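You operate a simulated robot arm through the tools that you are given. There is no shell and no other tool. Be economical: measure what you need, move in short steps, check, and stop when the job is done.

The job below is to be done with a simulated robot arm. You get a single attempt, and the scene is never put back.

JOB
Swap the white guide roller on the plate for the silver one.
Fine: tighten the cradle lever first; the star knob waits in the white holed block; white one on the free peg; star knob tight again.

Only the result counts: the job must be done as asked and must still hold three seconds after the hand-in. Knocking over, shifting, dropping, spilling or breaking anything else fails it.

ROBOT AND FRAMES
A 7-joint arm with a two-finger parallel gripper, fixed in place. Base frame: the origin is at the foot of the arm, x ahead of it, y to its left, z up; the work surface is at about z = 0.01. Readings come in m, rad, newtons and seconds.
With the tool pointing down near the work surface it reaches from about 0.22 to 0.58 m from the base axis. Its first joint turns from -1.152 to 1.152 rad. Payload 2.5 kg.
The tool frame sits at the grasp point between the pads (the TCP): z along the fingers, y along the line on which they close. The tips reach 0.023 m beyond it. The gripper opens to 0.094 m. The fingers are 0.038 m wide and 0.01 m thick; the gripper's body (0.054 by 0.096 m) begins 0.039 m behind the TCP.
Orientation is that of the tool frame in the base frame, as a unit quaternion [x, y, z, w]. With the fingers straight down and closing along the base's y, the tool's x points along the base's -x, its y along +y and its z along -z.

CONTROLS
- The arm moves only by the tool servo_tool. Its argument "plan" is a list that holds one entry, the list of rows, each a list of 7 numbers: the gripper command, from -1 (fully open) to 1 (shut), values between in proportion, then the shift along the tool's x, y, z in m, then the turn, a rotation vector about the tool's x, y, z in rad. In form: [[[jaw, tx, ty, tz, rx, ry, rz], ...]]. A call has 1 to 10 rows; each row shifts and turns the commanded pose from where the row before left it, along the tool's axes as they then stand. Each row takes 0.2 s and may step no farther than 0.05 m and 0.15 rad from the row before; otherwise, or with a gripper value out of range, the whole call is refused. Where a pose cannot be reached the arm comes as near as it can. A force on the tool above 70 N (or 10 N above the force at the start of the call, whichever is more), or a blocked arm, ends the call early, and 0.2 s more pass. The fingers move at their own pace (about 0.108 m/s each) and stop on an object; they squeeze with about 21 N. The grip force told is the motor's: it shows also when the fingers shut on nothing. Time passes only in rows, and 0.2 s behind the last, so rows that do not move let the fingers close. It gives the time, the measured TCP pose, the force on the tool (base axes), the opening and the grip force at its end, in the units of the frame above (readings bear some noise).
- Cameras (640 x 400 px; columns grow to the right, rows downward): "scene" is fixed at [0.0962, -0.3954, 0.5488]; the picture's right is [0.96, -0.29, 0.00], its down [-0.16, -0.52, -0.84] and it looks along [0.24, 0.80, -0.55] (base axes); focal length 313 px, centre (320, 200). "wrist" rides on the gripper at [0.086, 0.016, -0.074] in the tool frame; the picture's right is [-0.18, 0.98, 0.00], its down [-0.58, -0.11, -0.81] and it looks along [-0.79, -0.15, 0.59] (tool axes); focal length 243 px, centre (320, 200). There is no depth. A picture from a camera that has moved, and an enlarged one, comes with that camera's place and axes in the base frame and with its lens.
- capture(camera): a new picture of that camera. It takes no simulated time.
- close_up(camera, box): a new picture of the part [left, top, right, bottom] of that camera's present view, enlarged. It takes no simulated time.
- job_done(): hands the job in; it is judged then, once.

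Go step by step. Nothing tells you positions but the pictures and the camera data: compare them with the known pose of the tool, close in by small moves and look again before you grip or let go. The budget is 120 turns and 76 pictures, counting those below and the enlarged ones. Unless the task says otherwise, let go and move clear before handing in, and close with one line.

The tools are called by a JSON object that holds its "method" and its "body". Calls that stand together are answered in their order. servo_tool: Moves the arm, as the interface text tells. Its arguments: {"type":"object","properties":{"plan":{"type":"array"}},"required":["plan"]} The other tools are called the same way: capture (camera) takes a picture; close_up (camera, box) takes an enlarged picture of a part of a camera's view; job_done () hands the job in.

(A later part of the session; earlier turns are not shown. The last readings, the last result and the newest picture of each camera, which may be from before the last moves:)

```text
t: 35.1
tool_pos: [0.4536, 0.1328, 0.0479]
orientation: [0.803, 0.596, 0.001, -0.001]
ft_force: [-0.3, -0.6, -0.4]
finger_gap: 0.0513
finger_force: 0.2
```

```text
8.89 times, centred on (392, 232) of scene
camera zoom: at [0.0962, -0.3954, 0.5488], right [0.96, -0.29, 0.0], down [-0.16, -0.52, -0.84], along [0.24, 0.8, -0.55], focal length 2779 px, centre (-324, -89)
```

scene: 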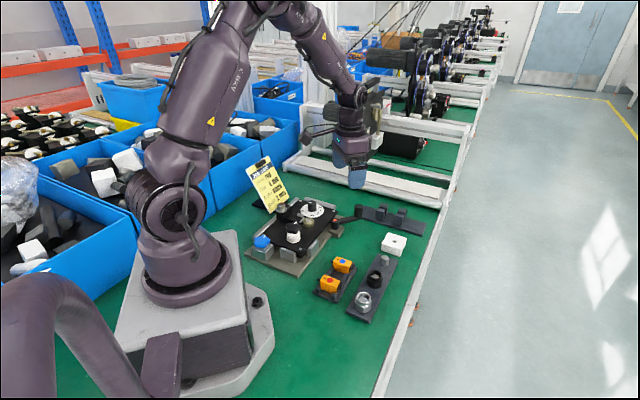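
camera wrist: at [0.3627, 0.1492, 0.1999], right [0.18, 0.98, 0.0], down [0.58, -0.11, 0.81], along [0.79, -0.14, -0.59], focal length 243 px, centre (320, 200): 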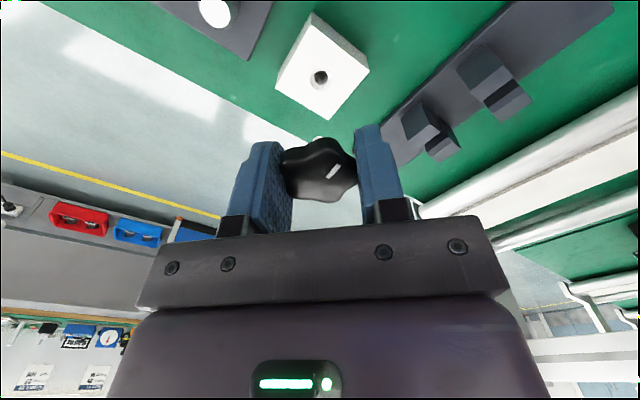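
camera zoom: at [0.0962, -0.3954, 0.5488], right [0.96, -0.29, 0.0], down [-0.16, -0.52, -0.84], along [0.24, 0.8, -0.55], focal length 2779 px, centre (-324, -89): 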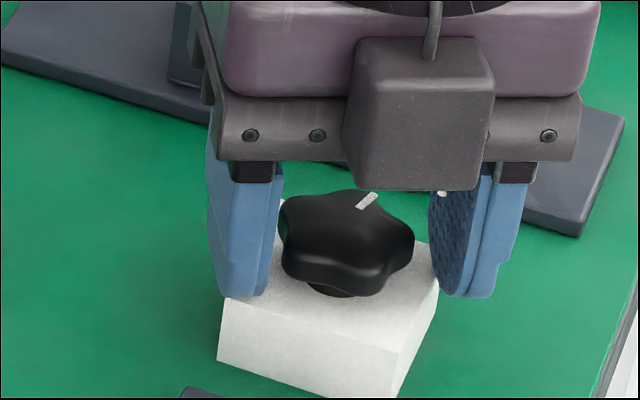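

The star knob is seated upright in the block. I'll lift off and return above the white roller with the jaws turned square to the plate.

{"method": "servo_tool", "body": {"plan": [[[-0.2, 0, 0, -0.03, 0, 0, 0], [-0.3, 0, 0, -0.04, 0, 0, 0], [-0.3, 0, 0, -0.04, 0, 0, 0], [-0.3, -0.0015, -0.0426, 0, 0, 0, 0], [-0.3, -0.0015, -0.0426, 0, 0, 0, 0], [-0.3, -0.0015, -0.0426, 0, 0, 0, 0], [-0.3, -0.0015, -0.0426, 0, 0, 0, 0], [-0.3, -0.0015, -0.0426, 0, 0, 0, 0], [-0.3, -0.0015, -0.0425, 0, 0, 0, 0], [-0.3, 0, 0, 0, 0, 0, 0]]]}}

{"method": "servo_tool", "body": {"plan": [[[-0.3, 0, 0, 0.02, 0, 0, 0.122], [-0.3, 0, 0, 0.02, 0, 0, 0.122], [-0.3, 0, 0, 0.02, 0, 0, 0.122], [-0.3, 0, 0, 0, 0, 0, 0.122], [-0.3, 0, 0, 0, 0, 0, 0]]]}}

{"method": "close_up", "body": {"camera": "wrist", "box": [200, 40, 440, 220]}}

{"method": "capture", "body": {"camera": "scene"}}

```text
t: 37.3
tool_pos: [0.2073, 0.1983, 0.1564]
orientation: [0.803, 0.596, 0.0, -0.001]
ft_force: [0.0, -0.5, 0.4]
finger_gap: 0.061
finger_force: 0.1
```

```text
t: 38.5
tool_pos: [0.2068, 0.197, 0.0985]
orientation: [0.923, 0.384, -0.002, -0.002]
ft_force: [0.3, 0.1, 0.2]
finger_gap: 0.0611
finger_force: 0.0
```

```text
2.22 times, centred on (320, 130) of wrist
camera zoom: at [0.2789, 0.2463, 0.1717], right [0.57, -0.82, 0.0], down [-0.49, -0.34, 0.81], along [-0.67, -0.46, -0.59], focal length 539 px, centre (320, 356)
```

zoom: 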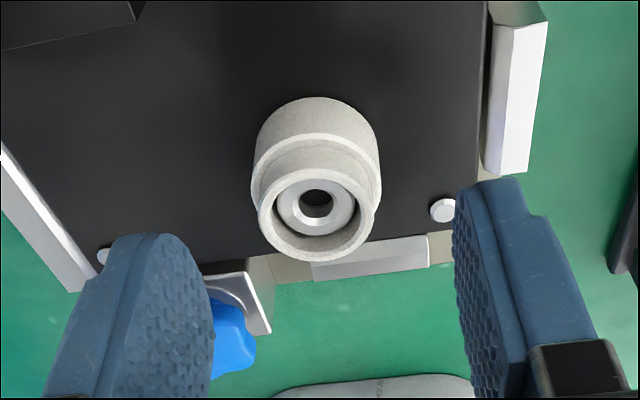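

```text
33 pictures are left
```

scene: 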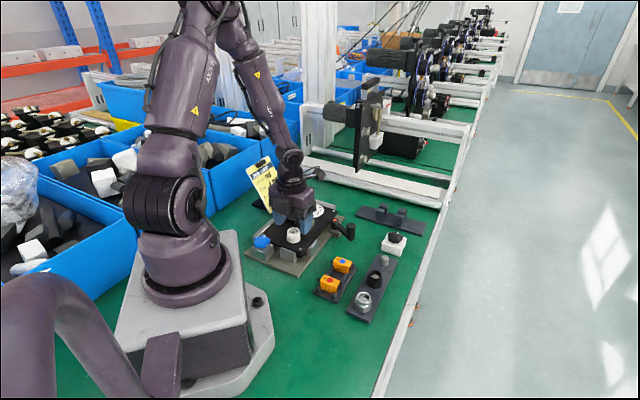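

The roller's rim is at about (0.206, 0.198, z 0.063) and the jaws straddle it. Descending with tips just above the plate, then gripping.

{"method": "servo_tool", "body": {"plan": [[[-0.3, 0, -0.0014, 0.015, 0, 0, 0], [-0.3, 0, 0, 0.012, 0, 0, 0], [-0.3, 0, 0, 0.005, 0, 0, 0], [-0.3, 0, 0, 0, 0, 0, 0]]]}}

{"method": "close_up", "body": {"camera": "scene", "box": [265, 200, 325, 255]}}

```text
t: 39.5
tool_pos: [0.2046, 0.199, 0.0658]
orientation: [0.923, 0.385, 0.0, -0.002]
ft_force: [0.7, 0.2, 0.8]
finger_gap: 0.0611
finger_force: 0.1
```

```text
7.27 times, centred on (295, 228) of scene
camera zoom: at [0.0962, -0.3954, 0.5488], right [0.96, -0.29, 0.0], down [-0.16, -0.52, -0.84], along [0.24, 0.8, -0.55], focal length 2274 px, centre (502, 0)
```

zoom: 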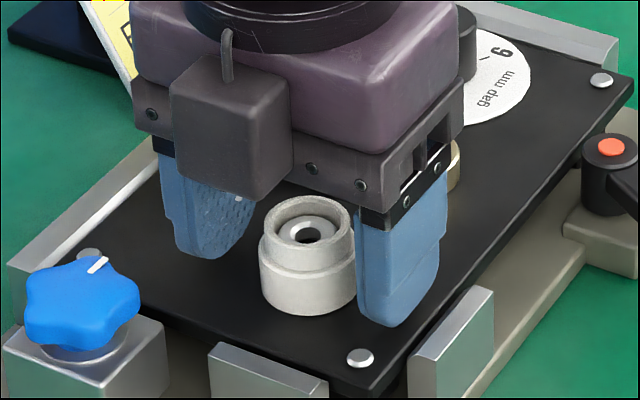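

Positioned well around the roller. Closing the jaws, then a short test lift.

{"method": "servo_tool", "body": {"plan": [[[0.2, 0, 0, 0, 0, 0, 0], [1, 0, 0, 0, 0, 0, 0], [1, 0, 0, 0, 0, 0, 0], [1, 0, 0, 0, 0, 0, 0], [1, 0, 0, -0.005, 0, 0, 0], [1, 0, 0, -0.01, 0, 0, 0], [1, 0, 0, -0.015, 0, 0, 0], [1, 0, 0, 0, 0, 0, 0]]]}}

{"method": "close_up", "body": {"camera": "scene", "box": [265, 185, 325, 255]}}

```text
t: 41.3
tool_pos: [0.2052, 0.2009, 0.0958]
orientation: [0.923, 0.384, -0.001, -0.001]
ft_force: [0.3, 0.7, 0.0]
finger_gap: 0.0327
finger_force: 21.0
```

```text
5.71 times, centred on (295, 220) of scene
camera zoom: at [0.0962, -0.3954, 0.5488], right [0.96, -0.29, 0.0], down [-0.16, -0.52, -0.84], along [0.24, 0.8, -0.55], focal length 1787 px, centre (463, 86)
```

zoom: 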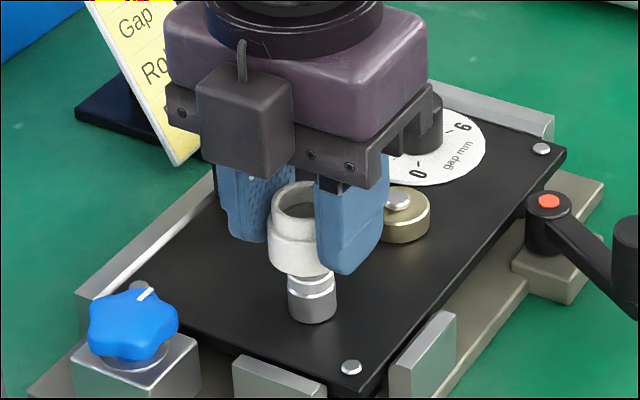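

The white roller is off its post. I lift and carry it over the free peg at about (0.398, 0.084).

{"method": "servo_tool", "body": {"plan": [[[1, 0, 0, -0.03, 0, 0, 0], [1, 0, 0, -0.025, 0, 0, 0], [1, 0.0091, 0.0362, 0, 0, 0, 0], [1, 0.0091, 0.0362, 0, 0, 0, 0], [1, 0.0091, 0.0362, 0, 0, 0, 0], [1, 0.0091, 0.0362, 0, 0, 0, 0], [1, 0.0091, 0.0362, 0, 0, 0, 0], [1, 0.0091, 0.0362, 0.02, 0, 0, 0], [1, 0, 0, 0.02, 0, 0, 0], [1, 0, 0, 0, 0, 0, 0]]]}}

{"method": "close_up", "body": {"camera": "wrist", "box": [180, 0, 460, 210]}}

{"method": "close_up", "body": {"camera": "scene", "box": [335, 205, 415, 300]}}

```text
t: 43.5
tool_pos: [0.3982, 0.085, 0.1117]
orientation: [0.923, 0.386, -0.001, -0.002]
ft_force: [0.1, -0.8, 0.2]
finger_gap: 0.0324
finger_force: 21.6
```

```text
1.90 times, centred on (320, 105) of wrist
camera zoom: at [0.4706, 0.1332, 0.1855], right [0.57, -0.82, 0.0], down [-0.49, -0.34, 0.81], along [-0.66, -0.46, -0.59], focal length 462 px, centre (320, 381)
```

zoom: 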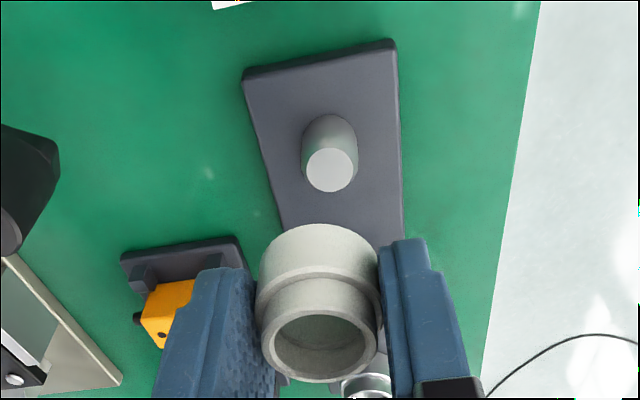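

```text
4.21 times, centred on (375, 252) of scene
camera zoom: at [0.0962, -0.3954, 0.5488], right [0.96, -0.29, 0.0], down [-0.16, -0.52, -0.84], along [0.24, 0.8, -0.55], focal length 1316 px, centre (88, -21)
```

zoom: 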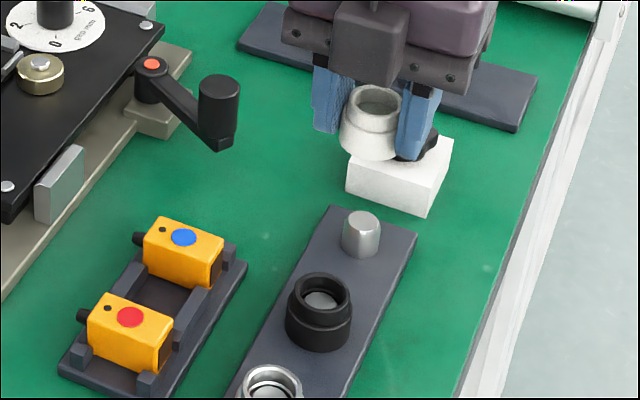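

Peg top triangulates to (0.3995, 0.080, 0.028) and the roller axis needs about (-4.6, +2.6) mm in tool x, y. I'm moving and lowering to just above the peg.

{"method": "servo_tool", "body": {"plan": [[[1, -0.0046, 0.0026, 0, 0, 0, 0], [1, 0, 0, 0.02, 0, 0, 0], [1, 0, 0, 0.022, 0, 0, 0], [1, 0, 0, 0, 0, 0, 0]]]}}

{"method": "close_up", "body": {"camera": "wrist", "box": [220, 70, 420, 220]}}

{"method": "close_up", "body": {"camera": "scene", "box": [360, 220, 410, 275]}}

```text
t: 44.5
tool_pos: [0.3976, 0.0794, 0.0678]
orientation: [0.923, 0.384, 0.0, -0.002]
ft_force: [-0.4, -0.1, -0.7]
finger_gap: 0.0326
finger_force: 21.5
```

```text
2.67 times, centred on (320, 145) of wrist
camera zoom: at [0.4693, 0.1292, 0.1419], right [0.57, -0.82, 0.0], down [-0.49, -0.34, 0.81], along [-0.66, -0.46, -0.59], focal length 647 px, centre (320, 347)
```

zoom: 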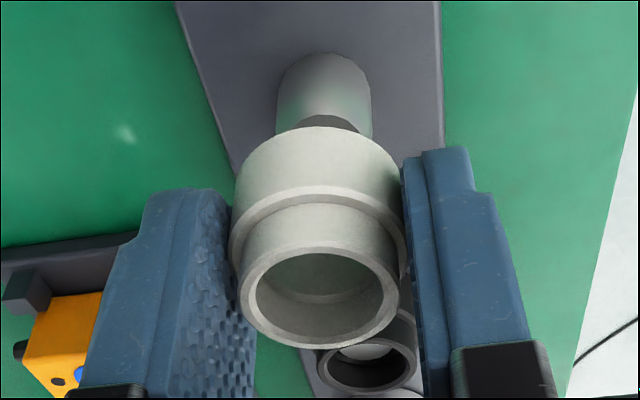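

```text
7.27 times, centred on (385, 248) of scene
camera zoom: at [0.0962, -0.3954, 0.5488], right [0.96, -0.29, 0.0], down [-0.16, -0.52, -0.84], along [0.24, 0.8, -0.55], focal length 2274 px, centre (-153, -146)
```

zoom: 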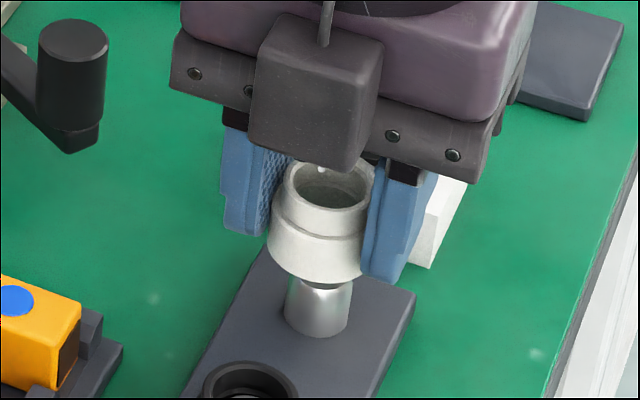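

The peg is still about 2.4 mm in +x and 2 mm in +y (tool) from the roller axis. I'm correcting and lowering gently.

{"method": "servo_tool", "body": {"plan": [[[1, 0.0024, 0.002, 0, 0, 0, 0], [1, 0, 0, 0.004, 0, 0, 0], [1, 0, 0, 0.004, 0, 0, 0], [1, 0, 0, 0.004, 0, 0, 0], [1, 0, 0, 0, 0, 0, 0]]]}}

{"method": "close_up", "body": {"camera": "scene", "box": [360, 220, 410, 275]}}

```text
t: 45.7
tool_pos: [0.3984, 0.0804, 0.0564]
orientation: [0.923, 0.386, -0.001, -0.002]
ft_force: [-0.2, -0.1, -0.7]
finger_gap: 0.0324
finger_force: 20.8
```

```text
7.27 times, centred on (385, 248) of scene
camera zoom: at [0.0962, -0.3954, 0.5488], right [0.96, -0.29, 0.0], down [-0.16, -0.52, -0.84], along [0.24, 0.8, -0.55], focal length 2274 px, centre (-153, -146)
```

zoom: 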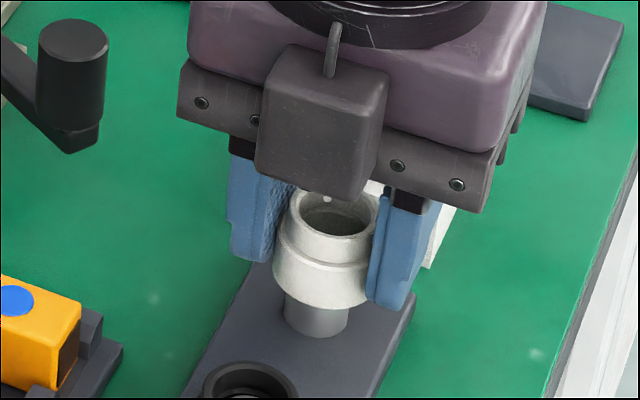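

Axis now lines up with the peg and there is no contact force. Lowering further until it seats.

{"method": "servo_tool", "body": {"plan": [[[1, 0, 0, 0.004, 0, 0, 0], [1, 0, 0, 0.004, 0, 0, 0], [1, 0, 0, 0.004, 0, 0, 0], [1, 0, 0, 0.002, 0, 0, 0], [1, 0, 0, 0.002, 0, 0, 0], [1, 0, 0, 0.002, 0, 0, 0], [1, 0, 0, 0, 0, 0, 0]]]}}

{"method": "close_up", "body": {"camera": "scene", "box": [360, 220, 410, 275]}}

```text
t: 47.3
tool_pos: [0.4002, 0.0803, 0.0382]
orientation: [0.923, 0.385, 0.001, -0.002]
ft_force: [-2.7, 4.0, 0.5]
finger_gap: 0.0329
finger_force: 21.7
```

```text
7.27 times, centred on (385, 248) of scene
camera zoom: at [0.0962, -0.3954, 0.5488], right [0.96, -0.29, 0.0], down [-0.16, -0.52, -0.84], along [0.24, 0.8, -0.55], focal length 2274 px, centre (-153, -146)
```

zoom: 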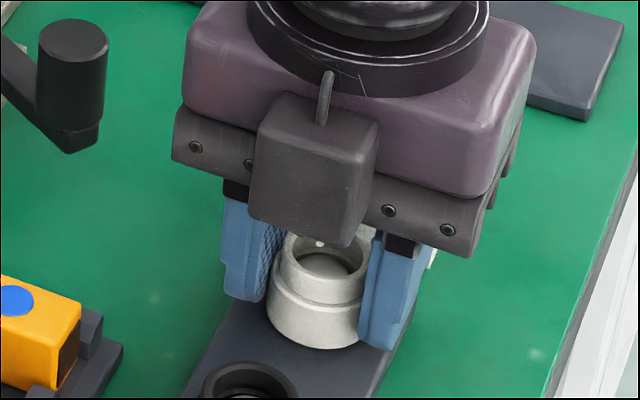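

The peg shows inside the bore and the roller is down. Releasing and rising.

{"method": "servo_tool", "body": {"plan": [[[1, 0, 0, 0.001, 0, 0, 0], [0.1, 0, 0, 0, 0, 0, 0], [-0.1, 0, 0, 0, 0, 0, 0], [-0.2, 0, 0, 0, 0, 0, 0], [-0.2, 0, 0, -0.03, 0, 0, 0], [-0.2, 0, 0, -0.04, 0, 0, 0], [-0.3, 0, 0, -0.02, 0, 0, 0], [-0.3, 0, 0, 0, 0, 0, 0]]]}}

{"method": "capture", "body": {"camera": "wrist"}}

{"method": "close_up", "body": {"camera": "scene", "box": [335, 220, 415, 330]}}

```text
t: 49.1
tool_pos: [0.3999, 0.0789, 0.1264]
orientation: [0.923, 0.384, -0.001, -0.001]
ft_force: [0.8, -0.1, -0.7]
finger_gap: 0.061
finger_force: 0.0
```

```text
24 pictures are left
camera wrist: at [0.4722, 0.1264, 0.2004], right [0.57, -0.82, 0.0], down [-0.49, -0.34, 0.81], along [-0.66, -0.46, -0.59], focal length 243 px, centre (320, 200)
```

wrist: 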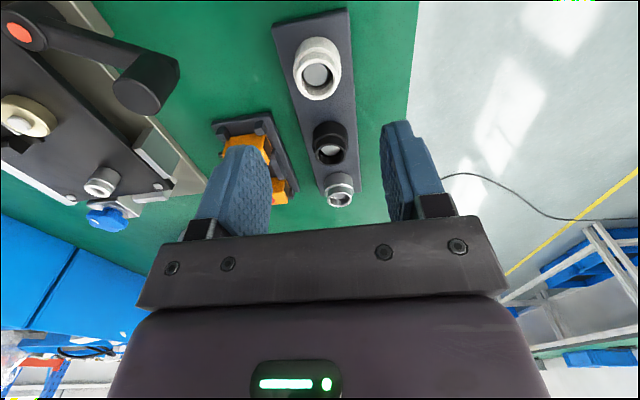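

```text
3.64 times, centred on (375, 275) of scene
camera zoom: at [0.0961, -0.3954, 0.5488], right [0.96, -0.29, 0.0], down [-0.16, -0.52, -0.84], along [0.24, 0.8, -0.55], focal length 1137 px, centre (120, -73)
```

zoom: 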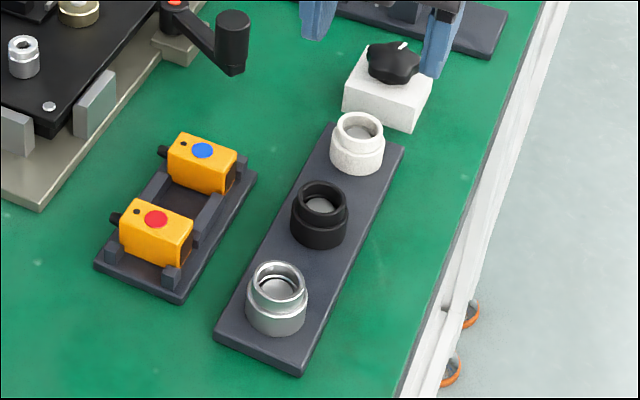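

White roller is well seated. The silver one is at about (0.303, -0.0155); moving above it along the rack.

{"method": "servo_tool", "body": {"plan": [[[-0.3, -0.0454, 0, 0, 0, 0, 0], [-0.3, -0.0454, 0, 0, 0, 0, 0], [-0.3, -0.0455, -0.0008, 0, 0, 0, 0], [-0.3, 0, 0, 0.025, 0, 0, 0], [-0.3, 0, 0, 0.02, 0, 0, 0], [-0.3, 0, 0, 0, 0, 0, 0]]]}}

{"method": "close_up", "body": {"camera": "wrist", "box": [200, 40, 440, 220]}}

{"method": "close_up", "body": {"camera": "scene", "box": [330, 250, 400, 330]}}

```text
t: 50.5
tool_pos: [0.3031, -0.0176, 0.0803]
orientation: [0.923, 0.385, 0.0, -0.002]
ft_force: [-0.5, 0.8, -0.1]
finger_gap: 0.0609
finger_force: 0.0
```

```text
2.22 times, centred on (320, 130) of wrist
camera zoom: at [0.3755, 0.0311, 0.1553], right [0.57, -0.82, 0.0], down [-0.49, -0.34, 0.81], along [-0.66, -0.46, -0.59], focal length 539 px, centre (320, 356)
```

zoom: 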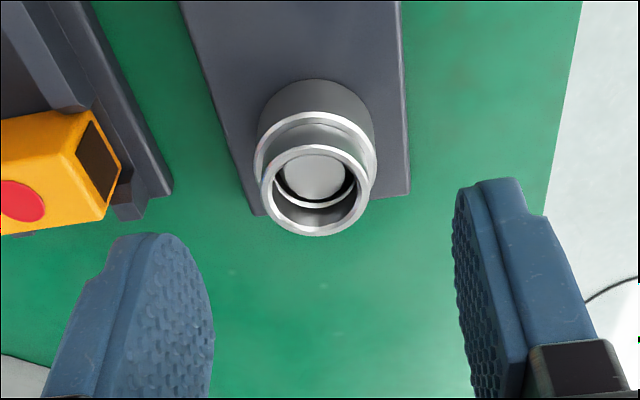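

```text
5.00 times, centred on (365, 290) of scene
camera zoom: at [0.0961, -0.3954, 0.5488], right [0.96, -0.29, 0.0], down [-0.16, -0.52, -0.84], along [0.24, 0.8, -0.55], focal length 1563 px, centre (95, -250)
```

zoom: 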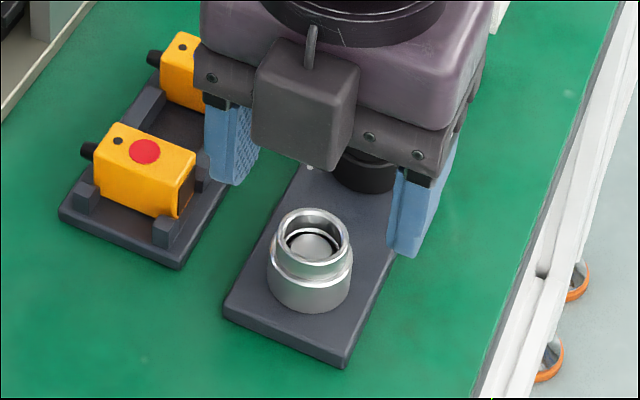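

Silver roller is at about (0.302, -0.0175), well between the jaws. Narrowing slightly, descending and gripping at the same height on the roller as before.

{"method": "servo_tool", "body": {"plan": [[[-0.1, -0.0005, -0.001, 0.015, 0, 0, 0], [-0.1, 0, 0, 0.015, 0, 0, 0], [-0.1, 0, 0, 0.011, 0, 0, 0], [-0.1, 0, 0, 0, 0, 0, 0], [0.3, 0, 0, 0, 0, 0, 0], [1, 0, 0, 0, 0, 0, 0], [1, 0, 0, 0, 0, 0, 0], [1, 0, 0, 0, 0, 0, 0]]]}}

{"method": "close_up", "body": {"camera": "wrist", "box": [220, 90, 420, 240]}}

```text
t: 52.3
tool_pos: [0.3045, -0.0165, 0.0399]
orientation: [0.923, 0.385, -0.001, -0.002]
ft_force: [-0.4, 1.9, -0.8]
finger_gap: 0.0326
finger_force: 21.0
```

```text
2.67 times, centred on (320, 165) of wrist
camera zoom: at [0.3755, 0.0321, 0.1136], right [0.57, -0.82, 0.0], down [-0.48, -0.34, 0.81], along [-0.66, -0.46, -0.59], focal length 647 px, centre (320, 293)
```

zoom: 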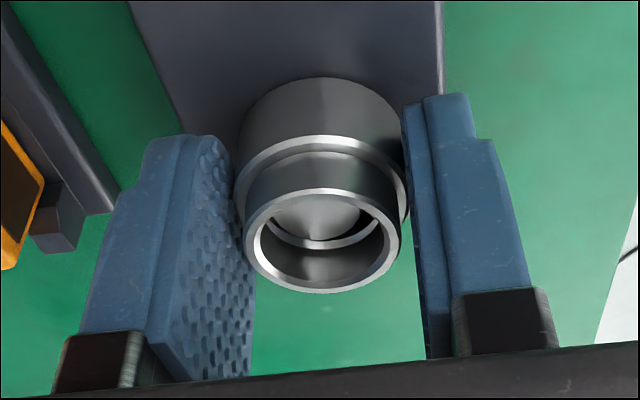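

Silver roller is gripped in the same relative pose. Lifting it straight off and carrying it to above the post.

{"method": "servo_tool", "body": {"plan": [[[1, 0, 0, -0.015, 0, 0, 0], [1, 0, 0, -0.03, 0, 0, 0], [1, 0, 0, -0.04, 0, 0, 0], [1, 0.0137, -0.0369, -0.005, 0, 0, 0], [1, 0.0137, -0.037, -0.005, 0, 0, 0], [1, 0.0137, -0.037, 0, 0, 0, 0], [1, 0.0137, -0.037, 0, 0, 0, 0], [1, 0.0137, -0.037, 0, 0, 0, 0], [1, 0.0137, -0.037, 0, 0, 0, 0], [1, 0, 0, 0.015, 0, 0, 0]]]}}

{"method": "close_up", "body": {"camera": "wrist", "box": [200, 30, 440, 210]}}

{"method": "close_up", "body": {"camera": "scene", "box": [265, 180, 325, 250]}}

```text
t: 54.5
tool_pos: [0.2007, 0.1998, 0.1211]
orientation: [0.923, 0.384, -0.001, -0.002]
ft_force: [-0.3, 0.6, -0.1]
finger_gap: 0.0327
finger_force: 21.2
```

```text
2.22 times, centred on (320, 120) of wrist
camera zoom: at [0.2737, 0.2481, 0.1951], right [0.57, -0.82, 0.0], down [-0.49, -0.34, 0.81], along [-0.66, -0.46, -0.59], focal length 539 px, centre (320, 378)
```

zoom: 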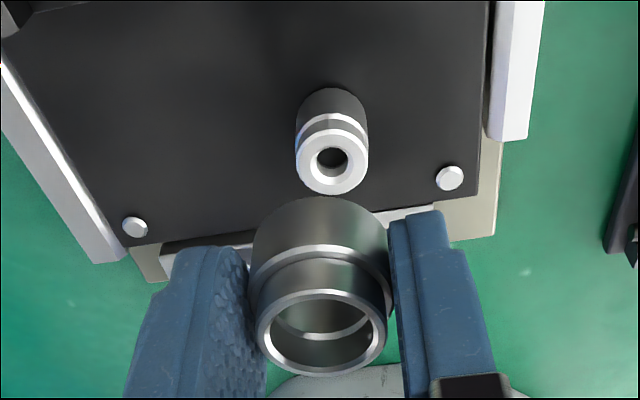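

```text
5.71 times, centred on (295, 215) of scene
camera zoom: at [0.0961, -0.3953, 0.5488], right [0.96, -0.29, 0.0], down [-0.16, -0.52, -0.84], along [0.24, 0.8, -0.55], focal length 1787 px, centre (463, 114)
```

zoom: 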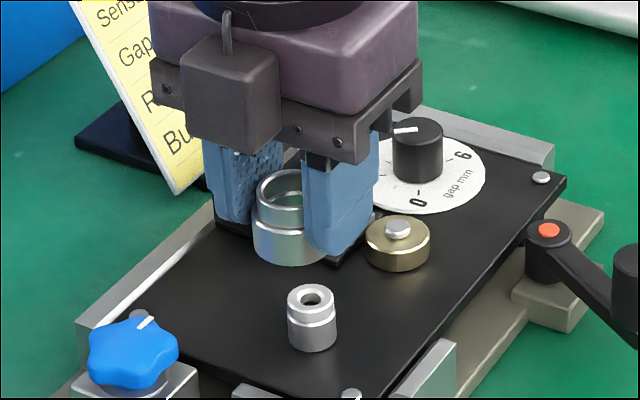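

Post top is at (0.206, 0.198, 0.060). The roller needs about +3 mm x, +3.8 mm y (tool); correcting and lowering to just above the post.

{"method": "servo_tool", "body": {"plan": [[[1, 0.003, 0.0038, 0, 0, 0, 0], [1, 0, 0, 0.012, 0, 0, 0], [1, 0, 0, 0.012, 0, 0, 0], [1, 0, 0, 0, 0, 0, 0]]]}}

{"method": "close_up", "body": {"camera": "wrist", "box": [220, 60, 420, 210]}}

{"method": "close_up", "body": {"camera": "scene", "box": [270, 200, 320, 250]}}

```text
t: 55.5
tool_pos: [0.2077, 0.1984, 0.0986]
orientation: [0.923, 0.384, -0.002, -0.002]
ft_force: [-0.7, -0.2, -0.3]
finger_gap: 0.0328
finger_force: 21.1
```

```text
2.67 times, centred on (320, 135) of wrist
camera zoom: at [0.2798, 0.2466, 0.1722], right [0.57, -0.82, 0.0], down [-0.49, -0.34, 0.81], along [-0.66, -0.46, -0.59], focal length 647 px, centre (320, 373)
```

zoom: 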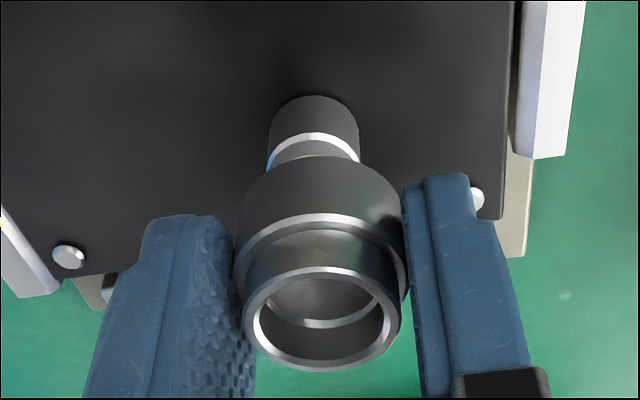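

```text
8.00 times, centred on (295, 225) of scene
camera zoom: at [0.0962, -0.3954, 0.5488], right [0.96, -0.29, 0.0], down [-0.16, -0.52, -0.84], along [0.24, 0.8, -0.55], focal length 2501 px, centre (520, 0)
```

zoom: 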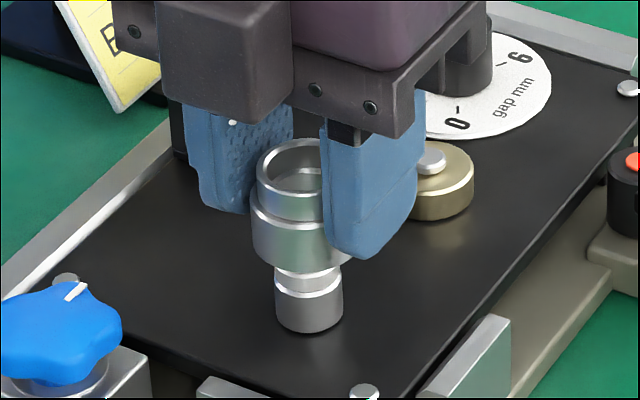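

Nearly aligned; a fine correction of (+2, -1) mm, then lowering slowly onto the post.

{"method": "servo_tool", "body": {"plan": [[[1, 0.002, -0.001, 0, 0, 0, 0], [1, 0, 0, 0.004, 0, 0, 0], [1, 0, 0, 0.004, 0, 0, 0], [1, 0, 0, 0.003, 0, 0, 0], [1, 0, 0, 0.003, 0, 0, 0], [1, 0, 0, 0, 0, 0, 0]]]}}

{"method": "close_up", "body": {"camera": "wrist", "box": [220, 60, 420, 210]}}

```text
t: 56.9
tool_pos: [0.2083, 0.2014, 0.0843]
orientation: [0.923, 0.385, 0.0, -0.002]
ft_force: [0.2, -0.2, -1.1]
finger_gap: 0.0327
finger_force: 20.6
```

```text
2.67 times, centred on (320, 135) of wrist
camera zoom: at [0.28, 0.2493, 0.1576], right [0.57, -0.82, 0.0], down [-0.49, -0.34, 0.81], along [-0.66, -0.46, -0.59], focal length 647 px, centre (320, 373)
```

zoom: 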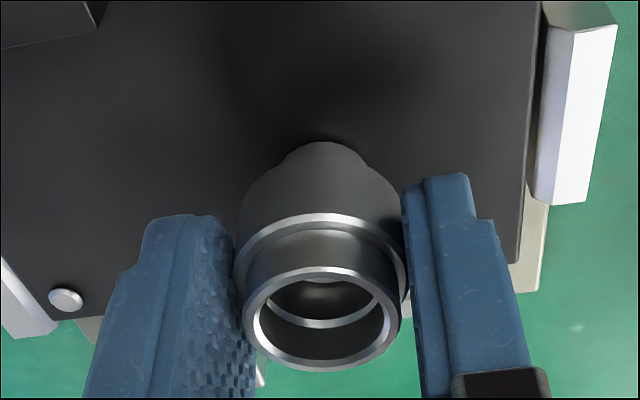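

The bore is over the post with no contact force. Continuing down until it seats.

{"method": "servo_tool", "body": {"plan": [[[1, 0, 0, 0.003, 0, 0, 0], [1, 0, 0, 0.003, 0, 0, 0], [1, 0, 0, 0.003, 0, 0, 0], [1, 0, 0, 0.002, 0, 0, 0], [1, 0, 0, 0.002, 0, 0, 0], [1, 0, 0, 0.002, 0, 0, 0], [1, 0, 0, 0.0015, 0, 0, 0], [1, 0, 0, 0, 0, 0, 0]]]}}

{"method": "close_up", "body": {"camera": "scene", "box": [270, 200, 320, 250]}}

```text
t: 58.7
tool_pos: [0.2083, 0.2002, 0.0673]
orientation: [0.923, 0.385, 0.0, -0.002]
ft_force: [-7.2, -1.7, 8.5]
finger_gap: 0.0326
finger_force: 20.7
```

```text
8.00 times, centred on (295, 225) of scene
camera zoom: at [0.0961, -0.3954, 0.5488], right [0.96, -0.29, 0.0], down [-0.16, -0.52, -0.84], along [0.24, 0.8, -0.55], focal length 2501 px, centre (520, 0)
```

zoom: 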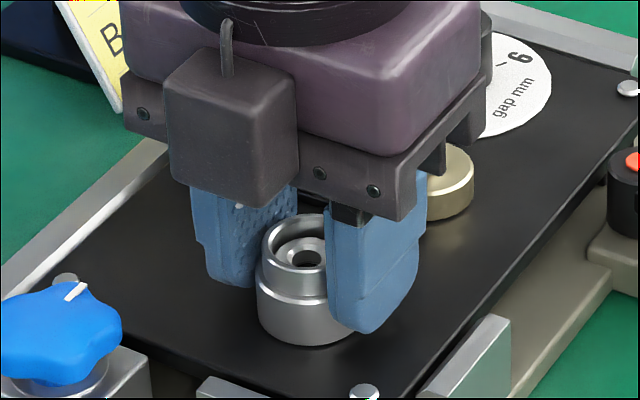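

The silver roller is seated on the plate. Releasing, lifting, and unwinding the wrist before fetching the star knob.

{"method": "servo_tool", "body": {"plan": [[[0.1, 0, 0, 0, 0, 0, 0], [-0.1, 0, 0, 0, 0, 0, 0], [-0.2, 0, 0, 0, 0, 0, 0], [-0.2, 0, 0, -0.03, 0, 0, 0], [-0.2, 0, 0, -0.03, 0, 0, 0], [-0.2, 0, 0, -0.03, 0, 0, -0.15], [-0.2, 0, 0, 0, 0, 0, -0.15], [-0.2, 0, 0, 0, 0, 0, -0.15], [-0.2, 0, 0, 0, 0, 0, -0.15], [-0.2, 0, 0, 0, 0, 0, -0.15]]]}}

{"method": "servo_tool", "body": {"plan": [[[-0.2, 0, 0, 0, 0, 0, -0.15], [-0.2, 0, 0, 0, 0, 0, -0.15], [-0.2, 0, 0, 0, 0, 0, -0.15], [-0.2, 0, 0, 0, 0, 0, -0.15], [-0.2, 0, 0, 0, 0, 0, -0.15], [-0.2, 0, 0, 0, 0, 0, -0.15], [-0.2, 0, 0, 0, 0, 0, -0.15], [-0.2, 0, 0, 0, 0, 0, -0.15], [-0.2, 0, 0, 0, 0, 0, -0.15], [-0.2, 0, 0, 0, 0, 0, -0.12]]]}}

{"method": "servo_tool", "body": {"plan": [[[-0.2, 0, 0, 0, 0, 0, -0.13], [-0.2, 0, 0, 0, 0, 0, 0]]]}}

{"method": "close_up", "body": {"camera": "scene", "box": [265, 195, 415, 270]}}

```text
t: 60.9
tool_pos: [0.2084, 0.2004, 0.158]
orientation: [0.718, 0.696, 0.0, -0.002]
ft_force: [0.4, 1.0, 0.2]
finger_gap: 0.0564
finger_force: 0.1
```

```text
t: 63.1
tool_pos: [0.2071, 0.2013, 0.1577]
orientation: [0.066, 0.998, 0.0, -0.001]
ft_force: [0.0, 0.0, 0.2]
finger_gap: 0.0563
finger_force: 0.1
```

```text
t: 63.7
tool_pos: [0.2089, 0.1999, 0.1576]
orientation: [0.001, 1.0, 0.0, -0.001]
ft_force: [0.1, 0.3, 0.1]
finger_gap: 0.0564
finger_force: 0.0
```

```text
4.27 times, centred on (340, 232) of scene
camera zoom: at [0.0962, -0.3954, 0.5488], right [0.96, -0.29, 0.0], down [-0.16, -0.52, -0.84], along [0.24, 0.8, -0.55], focal length 1334 px, centre (235, 61)
```

zoom: 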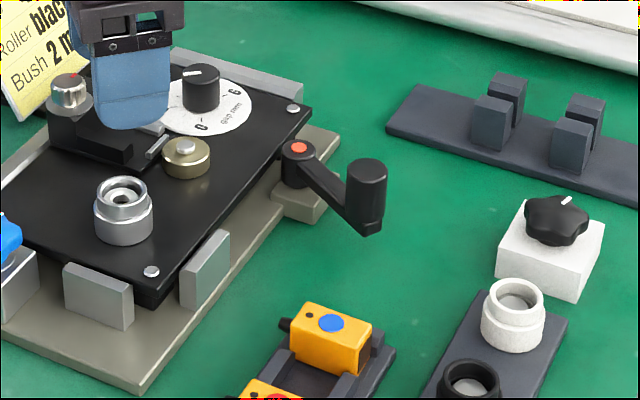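

All in place. Now moving over the star knob in the white block.

{"method": "servo_tool", "body": {"plan": [[[-0.2, -0.0407, -0.0112, 0, 0, 0, 0], [-0.2, -0.0407, -0.0112, 0, 0, 0, 0], [-0.2, -0.0407, -0.0112, 0, 0, 0, 0], [-0.2, -0.0407, -0.0112, 0, 0, 0, 0], [-0.2, -0.0407, -0.0112, 0, 0, 0, 0], [-0.2, -0.0407, -0.0112, 0.03, 0, 0, 0], [-0.2, 0, 0, 0.03, 0, 0, 0], [-0.2, 0, 0, 0, 0, 0, 0]]]}}

{"method": "close_up", "body": {"camera": "wrist", "box": [200, 40, 440, 220]}}

```text
refused: row 6 steps farther than a row can; nothing moved
```

```text
2.22 times, centred on (320, 130) of wrist
camera zoom: at [0.1219, 0.2152, 0.2319], right [0.18, 0.98, 0.0], down [0.58, -0.11, 0.81], along [0.79, -0.15, -0.59], focal length 539 px, centre (320, 356)
```

zoom: 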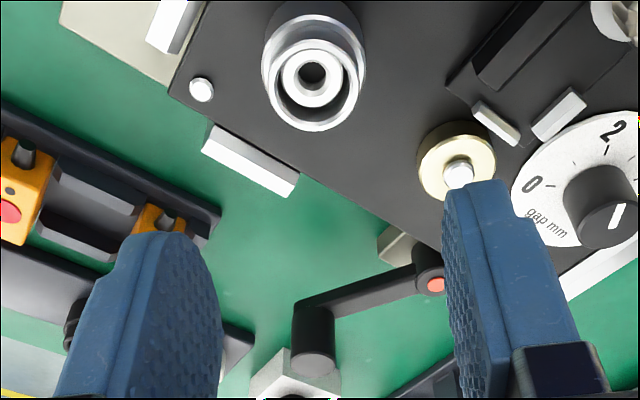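

The call was refused for a too-long row; repeating with the descent separated.

{"method": "servo_tool", "body": {"plan": [[[-0.2, -0.0407, -0.0112, 0, 0, 0, 0], [-0.2, -0.0407, -0.0112, 0, 0, 0, 0], [-0.2, -0.0407, -0.0112, 0, 0, 0, 0], [-0.2, -0.0407, -0.0112, 0, 0, 0, 0], [-0.2, -0.0407, -0.0112, 0, 0, 0, 0], [-0.2, -0.0407, -0.0112, 0, 0, 0, 0], [-0.2, 0, 0, 0.03, 0, 0, 0], [-0.2, 0, 0, 0.03, 0, 0, 0], [-0.2, 0, 0, 0, 0, 0, 0]]]}}

{"method": "close_up", "body": {"camera": "wrist", "box": [200, 40, 440, 220]}}

```text
t: 65.7
tool_pos: [0.4531, 0.1326, 0.0961]
orientation: [0.002, 1.0, 0.001, -0.001]
ft_force: [0.0, 0.4, 1.1]
finger_gap: 0.0563
finger_force: 0.1
```

```text
2.22 times, centred on (320, 130) of wrist
camera zoom: at [0.3668, 0.1469, 0.17], right [0.19, 0.98, 0.0], down [0.58, -0.11, 0.81], along [0.79, -0.15, -0.59], focal length 539 px, centre (320, 356)
```

zoom: 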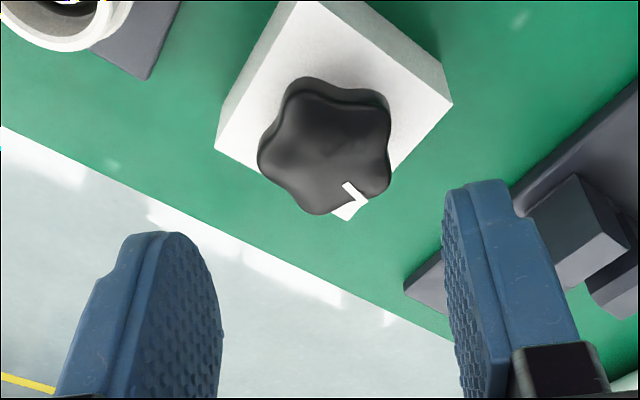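

The star's lobe faces the -y pad squarely at this yaw. Descending to just above the block and gripping.

{"method": "servo_tool", "body": {"plan": [[[-0.2, 0.001, 0, 0.02, 0, 0, 0], [-0.2, 0, 0, 0.02, 0, 0, 0], [-0.2, 0, 0, 0.008, 0, 0, 0], [0.1, 0, 0, 0, 0, 0, 0], [1, 0, 0, 0, 0, 0, 0], [1, 0, 0, 0, 0, 0, 0], [1, 0, 0, 0, 0, 0, 0]]]}}

{"method": "close_up", "body": {"camera": "wrist", "box": [220, 90, 420, 240]}}

```text
t: 67.3
tool_pos: [0.4528, 0.1325, 0.048]
orientation: [0.002, 1.0, 0.0, -0.001]
ft_force: [-0.4, -0.1, -0.1]
finger_gap: 0.0357
finger_force: 21.2
```

```text
2.67 times, centred on (320, 165) of wrist
camera zoom: at [0.3651, 0.1478, 0.1225], right [0.19, 0.98, 0.0], down [0.58, -0.11, 0.81], along [0.79, -0.15, -0.59], focal length 647 px, centre (320, 293)
```

zoom: 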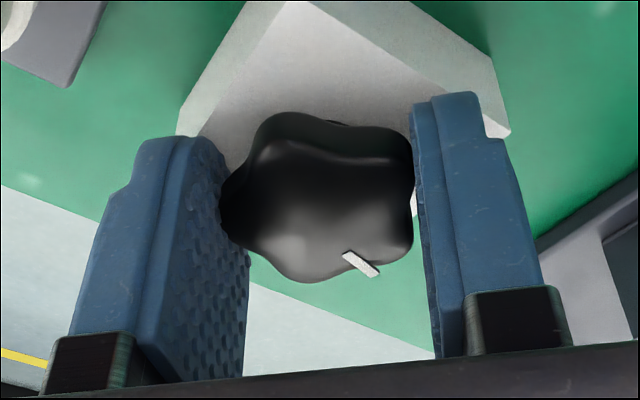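

The knob sits about 3.5 mm toward tool +x from the grasp centre. I'm regripping centred so it turns on its own axis, then lifting.

{"method": "servo_tool", "body": {"plan": [[[0, 0, 0, 0, 0, 0, 0], [0, 0, 0, 0, 0, 0, 0], [0, 0.0035, 0, 0, 0, 0, 0], [1, 0, 0, 0, 0, 0, 0], [1, 0, 0, 0, 0, 0, 0], [1, 0, 0, 0, 0, 0, 0], [1, 0, 0, -0.02, 0, 0, 0], [1, 0, 0, -0.04, 0, 0, 0], [1, 0, 0, -0.045, 0, 0, 0], [1, 0, 0, 0, 0, 0, 0]]]}}

{"method": "close_up", "body": {"camera": "wrist", "box": [220, 90, 420, 240]}}

```text
t: 69.5
tool_pos: [0.4451, 0.1323, 0.1543]
orientation: [0.001, 1.0, 0.001, -0.001]
ft_force: [0.5, 1.0, 0.1]
finger_gap: 0.0359
finger_force: 21.0
```

```text
2.67 times, centred on (320, 165) of wrist
camera zoom: at [0.3587, 0.1477, 0.2285], right [0.19, 0.98, 0.0], down [0.58, -0.11, 0.8], along [0.79, -0.15, -0.59], focal length 647 px, centre (320, 293)
```

zoom: 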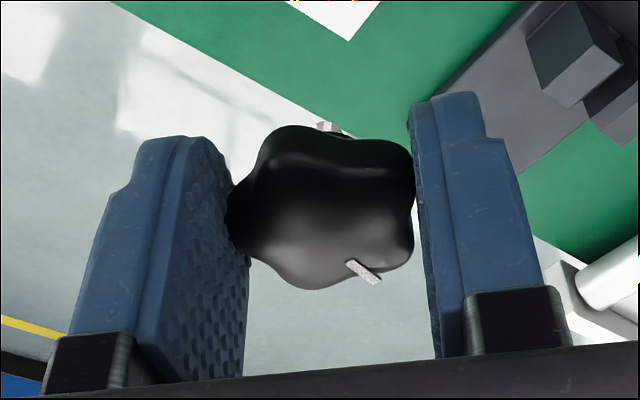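

Knob is gripped centred with the stud at the tool axis. Carrying it to above the silver roller and winding the wrist counter-clockwise for tightening range.

{"method": "servo_tool", "body": {"plan": [[[1, 0.0401, 0.0109, 0, 0, 0, 0], [1, 0.0401, 0.0109, 0, 0, 0, 0], [1, 0.0401, 0.0109, 0, 0, 0, 0], [1, 0.0401, 0.0109, 0, 0, 0, 0], [1, 0.0401, 0.0109, 0, 0, 0, 0], [1, 0.0401, 0.0109, 0, 0, 0, 0], [1, 0, 0, 0.015, 0, 0, -0.15], [1, 0, 0, 0.015, 0, 0, -0.15], [1, 0, 0, 0, 0, 0, -0.15], [1, 0, 0, 0, 0, 0, -0.15]]]}}

{"method": "servo_tool", "body": {"plan": [[[1, 0, 0, 0, 0, 0, -0.15], [1, 0, 0, 0, 0, 0, -0.15], [1, 0, 0, 0, 0, 0, -0.15], [1, 0, 0, 0, 0, 0, -0.15], [1, 0, 0, 0, 0, 0, -0.15], [1, 0, 0, 0, 0, 0, -0.15], [1, 0, 0, 0, 0, 0, -0.15], [1, 0, 0, 0, 0, 0, -0.15], [1, 0, 0, 0, 0, 0, -0.03], [1, 0, 0, 0, 0, 0, 0]]]}}

{"method": "close_up", "body": {"camera": "wrist", "box": [220, 40, 420, 200]}}

{"method": "close_up", "body": {"camera": "scene", "box": [270, 190, 320, 250]}}

```text
t: 71.7
tool_pos: [0.2065, 0.1977, 0.1247]
orientation: [-0.295, 0.956, 0.002, -0.001]
ft_force: [0.1, 0.1, 0.4]
finger_gap: 0.0356
finger_force: 20.6
```

```text
t: 73.9
tool_pos: [0.2065, 0.1989, 0.1244]
orientation: [0.792, -0.611, -0.002, 0.001]
ft_force: [0.8, -0.2, 0.2]
finger_gap: 0.0353
finger_force: 20.8
```

```text
2.50 times, centred on (320, 120) of wrist
camera zoom: at [0.2131, 0.1093, 0.198], right [-1.0, -0.07, 0.0], down [-0.04, 0.59, 0.81], along [-0.06, 0.81, -0.59], focal length 606 px, centre (320, 400)
```

zoom: 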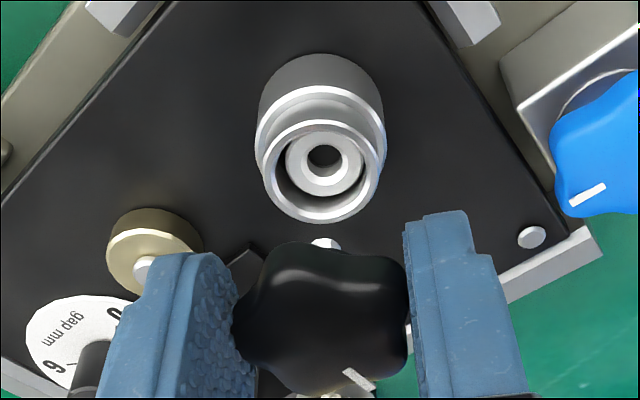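

```text
6.67 times, centred on (295, 220) of scene
camera zoom: at [0.0962, -0.3954, 0.5488], right [0.96, -0.29, 0.0], down [-0.16, -0.52, -0.84], along [0.24, 0.8, -0.55], focal length 2084 px, centre (487, 67)
```

zoom: 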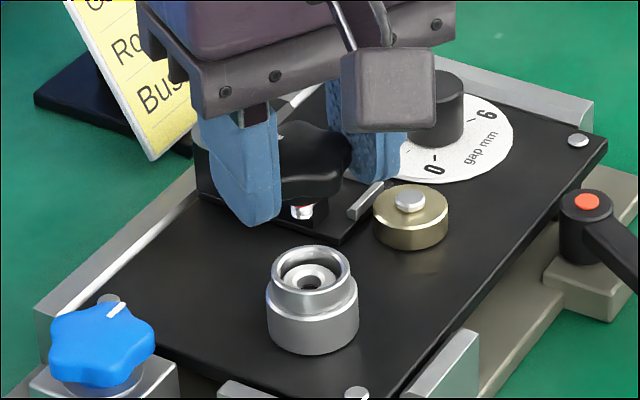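

Stud is nearly above the hole, about 2 mm short in tool x. Correcting and lowering so the tip is just above the post.

{"method": "servo_tool", "body": {"plan": [[[1, 0.002, -0.0003, 0, 0, 0, 0], [1, 0, 0, 0.013, 0, 0, 0], [1, 0, 0, 0.012, 0, 0, 0], [1, 0, 0, 0, 0, 0, 0]]]}}

{"method": "close_up", "body": {"camera": "scene", "box": [275, 205, 315, 245]}}

```text
t: 74.9
tool_pos: [0.2073, 0.1975, 0.0983]
orientation: [0.791, -0.611, -0.001, -0.001]
ft_force: [-0.3, 0.5, 0.0]
finger_gap: 0.0353
finger_force: 20.7
```

```text
10.00 times, centred on (295, 225) of scene
camera zoom: at [0.0962, -0.3954, 0.5488], right [0.96, -0.29, 0.0], down [-0.16, -0.52, -0.84], along [0.24, 0.8, -0.55], focal length 3126 px, centre (570, -50)
```

zoom: 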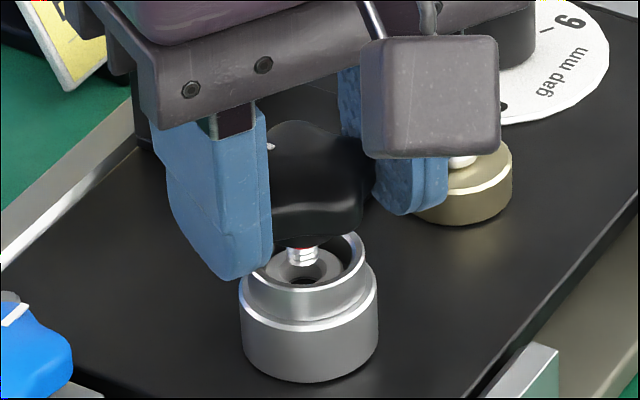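

Stud lines up exactly with the hole. Lowering until light contact.

{"method": "servo_tool", "body": {"plan": [[[1, 0, 0, 0.002, 0, 0, 0], [1, 0, 0, 0.002, 0, 0, 0], [1, 0, 0, 0.002, 0, 0, 0], [1, 0, 0, 0.0015, 0, 0, 0], [1, 0, 0, 0.0015, 0, 0, 0], [1, 0, 0, 0, 0, 0, 0]]]}}

```text
t: 76.3
tool_pos: [0.2071, 0.1951, 0.0898]
orientation: [0.791, -0.612, 0.0, 0.003]
ft_force: [-9.3, -26.7, 37.1]
finger_gap: 0.0359
finger_force: 21.2
```

The contact pushes the tool toward -y, so the hole is about 3 mm that way. I'm relieving the load by shifting there and backing up 1 mm.

{"method": "servo_tool", "body": {"plan": [[[1, 0, 0, -0.0015, 0, 0, 0], [1, 0.0027, 0.0013, 0, 0, 0, 0], [1, 0, 0, 0, 0, 0, 0]]]}}

```text
t: 77.1
tool_pos: [0.2067, 0.1942, 0.0924]
orientation: [0.793, -0.61, -0.002, -0.001]
ft_force: [-4.9, -4.8, 1.1]
finger_gap: 0.0356
finger_force: 20.6
```

Load is nearly gone. Lowering again in small steps to feel for the thread entry.

{"method": "servo_tool", "body": {"plan": [[[1, 0, 0, 0.001, 0, 0, 0], [1, 0, 0, 0.001, 0, 0, 0], [1, 0, 0, 0.001, 0, 0, 0], [1, 0, 0, 0, 0, 0, 0]]]}}

{"method": "close_up", "body": {"camera": "scene", "box": [275, 205, 315, 245]}}

```text
t: 78.1
tool_pos: [0.2069, 0.1958, 0.0901]
orientation: [0.792, -0.611, -0.001, -0.001]
ft_force: [-22.8, -4.2, 46.3]
finger_gap: 0.0353
finger_force: 21.1
```

```text
10.00 times, centred on (295, 225) of scene
camera zoom: at [0.0961, -0.3954, 0.5488], right [0.96, -0.29, 0.0], down [-0.16, -0.52, -0.84], along [0.24, 0.8, -0.55], focal length 3126 px, centre (570, -50)
```

zoom: 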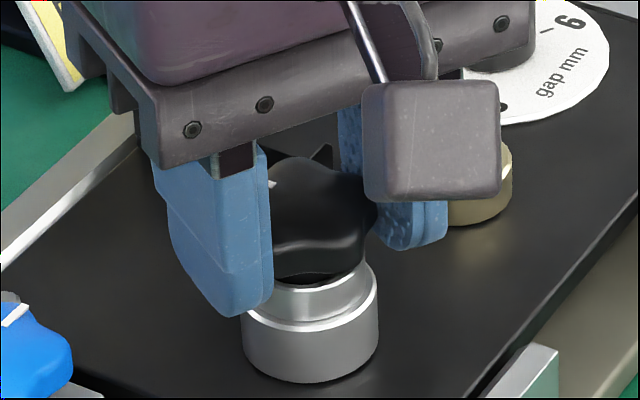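

The stud tip is bearing on the thread start. I'm easing the load a little and turning clockwise.

{"method": "servo_tool", "body": {"plan": [[[1, -0.0003, 0.0012, -0.0012, 0, 0, 0], [1, 0, 0, 0, 0, 0, 0.15], [1, 0, 0, 0, 0, 0, 0.15], [1, 0, 0, 0, 0, 0, 0.15], [1, 0, 0, 0, 0, 0, 0.15], [1, 0, 0, 0, 0, 0, 0.15], [1, 0, 0, 0, 0, 0, 0]]]}}

```text
t: 79.7
tool_pos: [0.2051, 0.1943, 0.089]
orientation: [-0.513, 0.858, 0.002, -0.003]
ft_force: [-34.2, 11.9, 4.5]
finger_gap: 0.0358
finger_force: 20.9
```

It's engaging (z drops as it turns) but with a side load; correcting 2 mm in tool y and continuing.

{"method": "servo_tool", "body": {"plan": [[[1, 0, 0.0022, 0, 0, 0, 0], [1, 0, 0, 0.0002, 0, 0, 0.15], [1, 0, 0, 0.0002, 0, 0, 0.15], [1, 0, 0, 0.0002, 0, 0, 0.15], [1, 0, 0, 0.0002, 0, 0, 0.15], [1, 0, 0, 0, 0, 0, 0]]]}}

{"method": "close_up", "body": {"camera": "wrist", "box": [220, 60, 420, 220]}}

```text
t: 81.1
tool_pos: [0.2031, 0.1959, 0.0896]
orientation: [-0.238, 0.971, 0.004, -0.001]
ft_force: [-29.8, 15.4, -0.2]
finger_gap: 0.0358
finger_force: 21.0
```

```text
2.50 times, centred on (320, 140) of wrist
camera zoom: at [0.1186, 0.1692, 0.1637], right [-0.29, 0.96, 0.01], down [0.57, 0.17, 0.8], along [0.77, 0.24, -0.59], focal length 606 px, centre (320, 350)
```

zoom: 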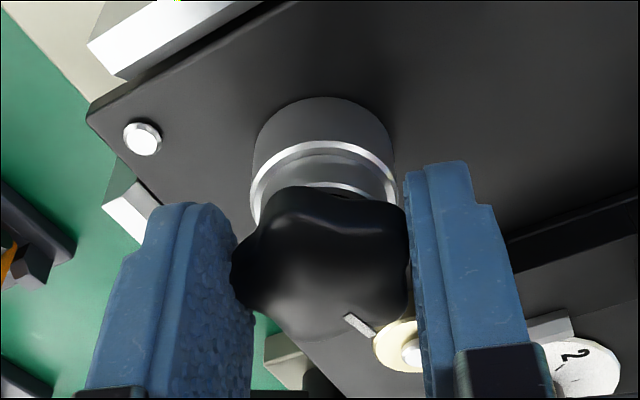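

The knob turns with the tool. Relieving the remaining side load and continuing clockwise.

{"method": "servo_tool", "body": {"plan": [[[1, 0.002, 0.0026, 0, 0, 0, 0], [1, 0, 0, 0, 0, 0, 0], [1, 0, 0, 0.0003, 0, 0, 0.15], [1, 0, 0, 0.0003, 0, 0, 0.15], [1, 0, 0, 0.0003, 0, 0, 0.15], [1, 0, 0, 0.0003, 0, 0, 0.15], [1, 0, 0, 0, 0, 0, 0]]]}}

```text
t: 82.7
tool_pos: [0.2027, 0.198, 0.089]
orientation: [0.06, 0.998, 0.004, 0.0]
ft_force: [-5.1, 31.2, 0.5]
finger_gap: 0.0355
finger_force: 21.3
```

Correcting the side load again and adding a tiny x-shift per step to turn about the knob's own axis.

{"method": "servo_tool", "body": {"plan": [[[1, 0, 0.003, 0, 0, 0, 0], [1, 0, 0, 0, 0, 0, 0], [1, 0.0003, 0, 0.0003, 0, 0, 0.15], [1, 0.0003, 0, 0.0003, 0, 0, 0.15], [1, 0.0003, 0, 0.0003, 0, 0, 0.15], [1, 0.0003, 0, 0.0003, 0, 0, 0.15], [1, 0, 0, 0, 0, 0, 0]]]}}

```text
t: 84.3
tool_pos: [0.2033, 0.2005, 0.0885]
orientation: [0.355, 0.935, 0.004, 0.001]
ft_force: [13.4, 16.2, 1.1]
finger_gap: 0.0357
finger_force: 21.0
```

I need to know whether the thread has caught; pressing down 2 mm to feel resistance.

{"method": "servo_tool", "body": {"plan": [[[1, 0, 0.0015, 0.001, 0, 0, 0], [1, 0, 0, 0.001, 0, 0, 0], [1, 0, 0, 0, 0, 0, 0]]]}}

```text
t: 85.1
tool_pos: [0.2034, 0.2011, 0.0854]
orientation: [0.355, 0.935, 0.002, 0.0]
ft_force: [6.3, -3.8, 54.8]
finger_gap: 0.0355
finger_force: 21.3
```

It resists, but about 4.5 mm lower than first contact, so the thread has advanced. Continuing clockwise with light downward pressure.

{"method": "servo_tool", "body": {"plan": [[[1, 0, 0, -0.0008, 0, 0, 0], [1, 0.0003, 0, 0.0003, 0, 0, 0.15], [1, 0.0003, 0, 0.0003, 0, 0, 0.15], [1, 0.0003, 0, 0.0003, 0, 0, 0.15], [1, 0.0003, 0, 0.0003, 0, 0, 0.15], [1, 0.0003, 0, 0.0003, 0, 0, 0.15], [1, 0, 0, 0, 0, 0, 0]]]}}

{"method": "close_up", "body": {"camera": "wrist", "box": [220, 60, 420, 220]}}

```text
t: 86.7
tool_pos: [0.2044, 0.2046, 0.0867]
orientation: [0.672, 0.741, 0.007, 0.0]
ft_force: [25.3, 10.6, 23.2]
finger_gap: 0.0355
finger_force: 21.7
```

```text
2.50 times, centred on (320, 140) of wrist
camera zoom: at [0.2111, 0.2905, 0.1608], right [1.0, -0.09, 0.01], down [-0.06, -0.6, 0.8], along [-0.06, -0.8, -0.6], focal length 606 px, centre (320, 350)
```

zoom: 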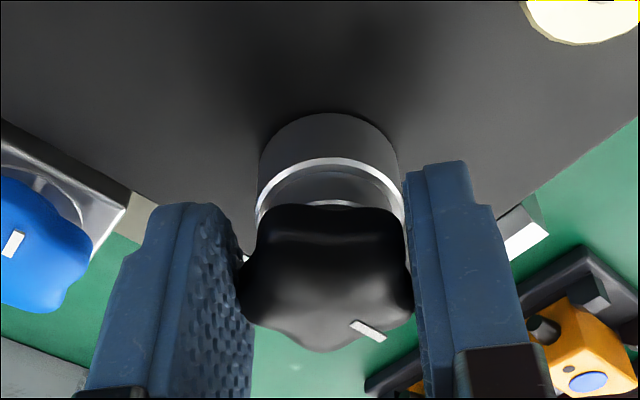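

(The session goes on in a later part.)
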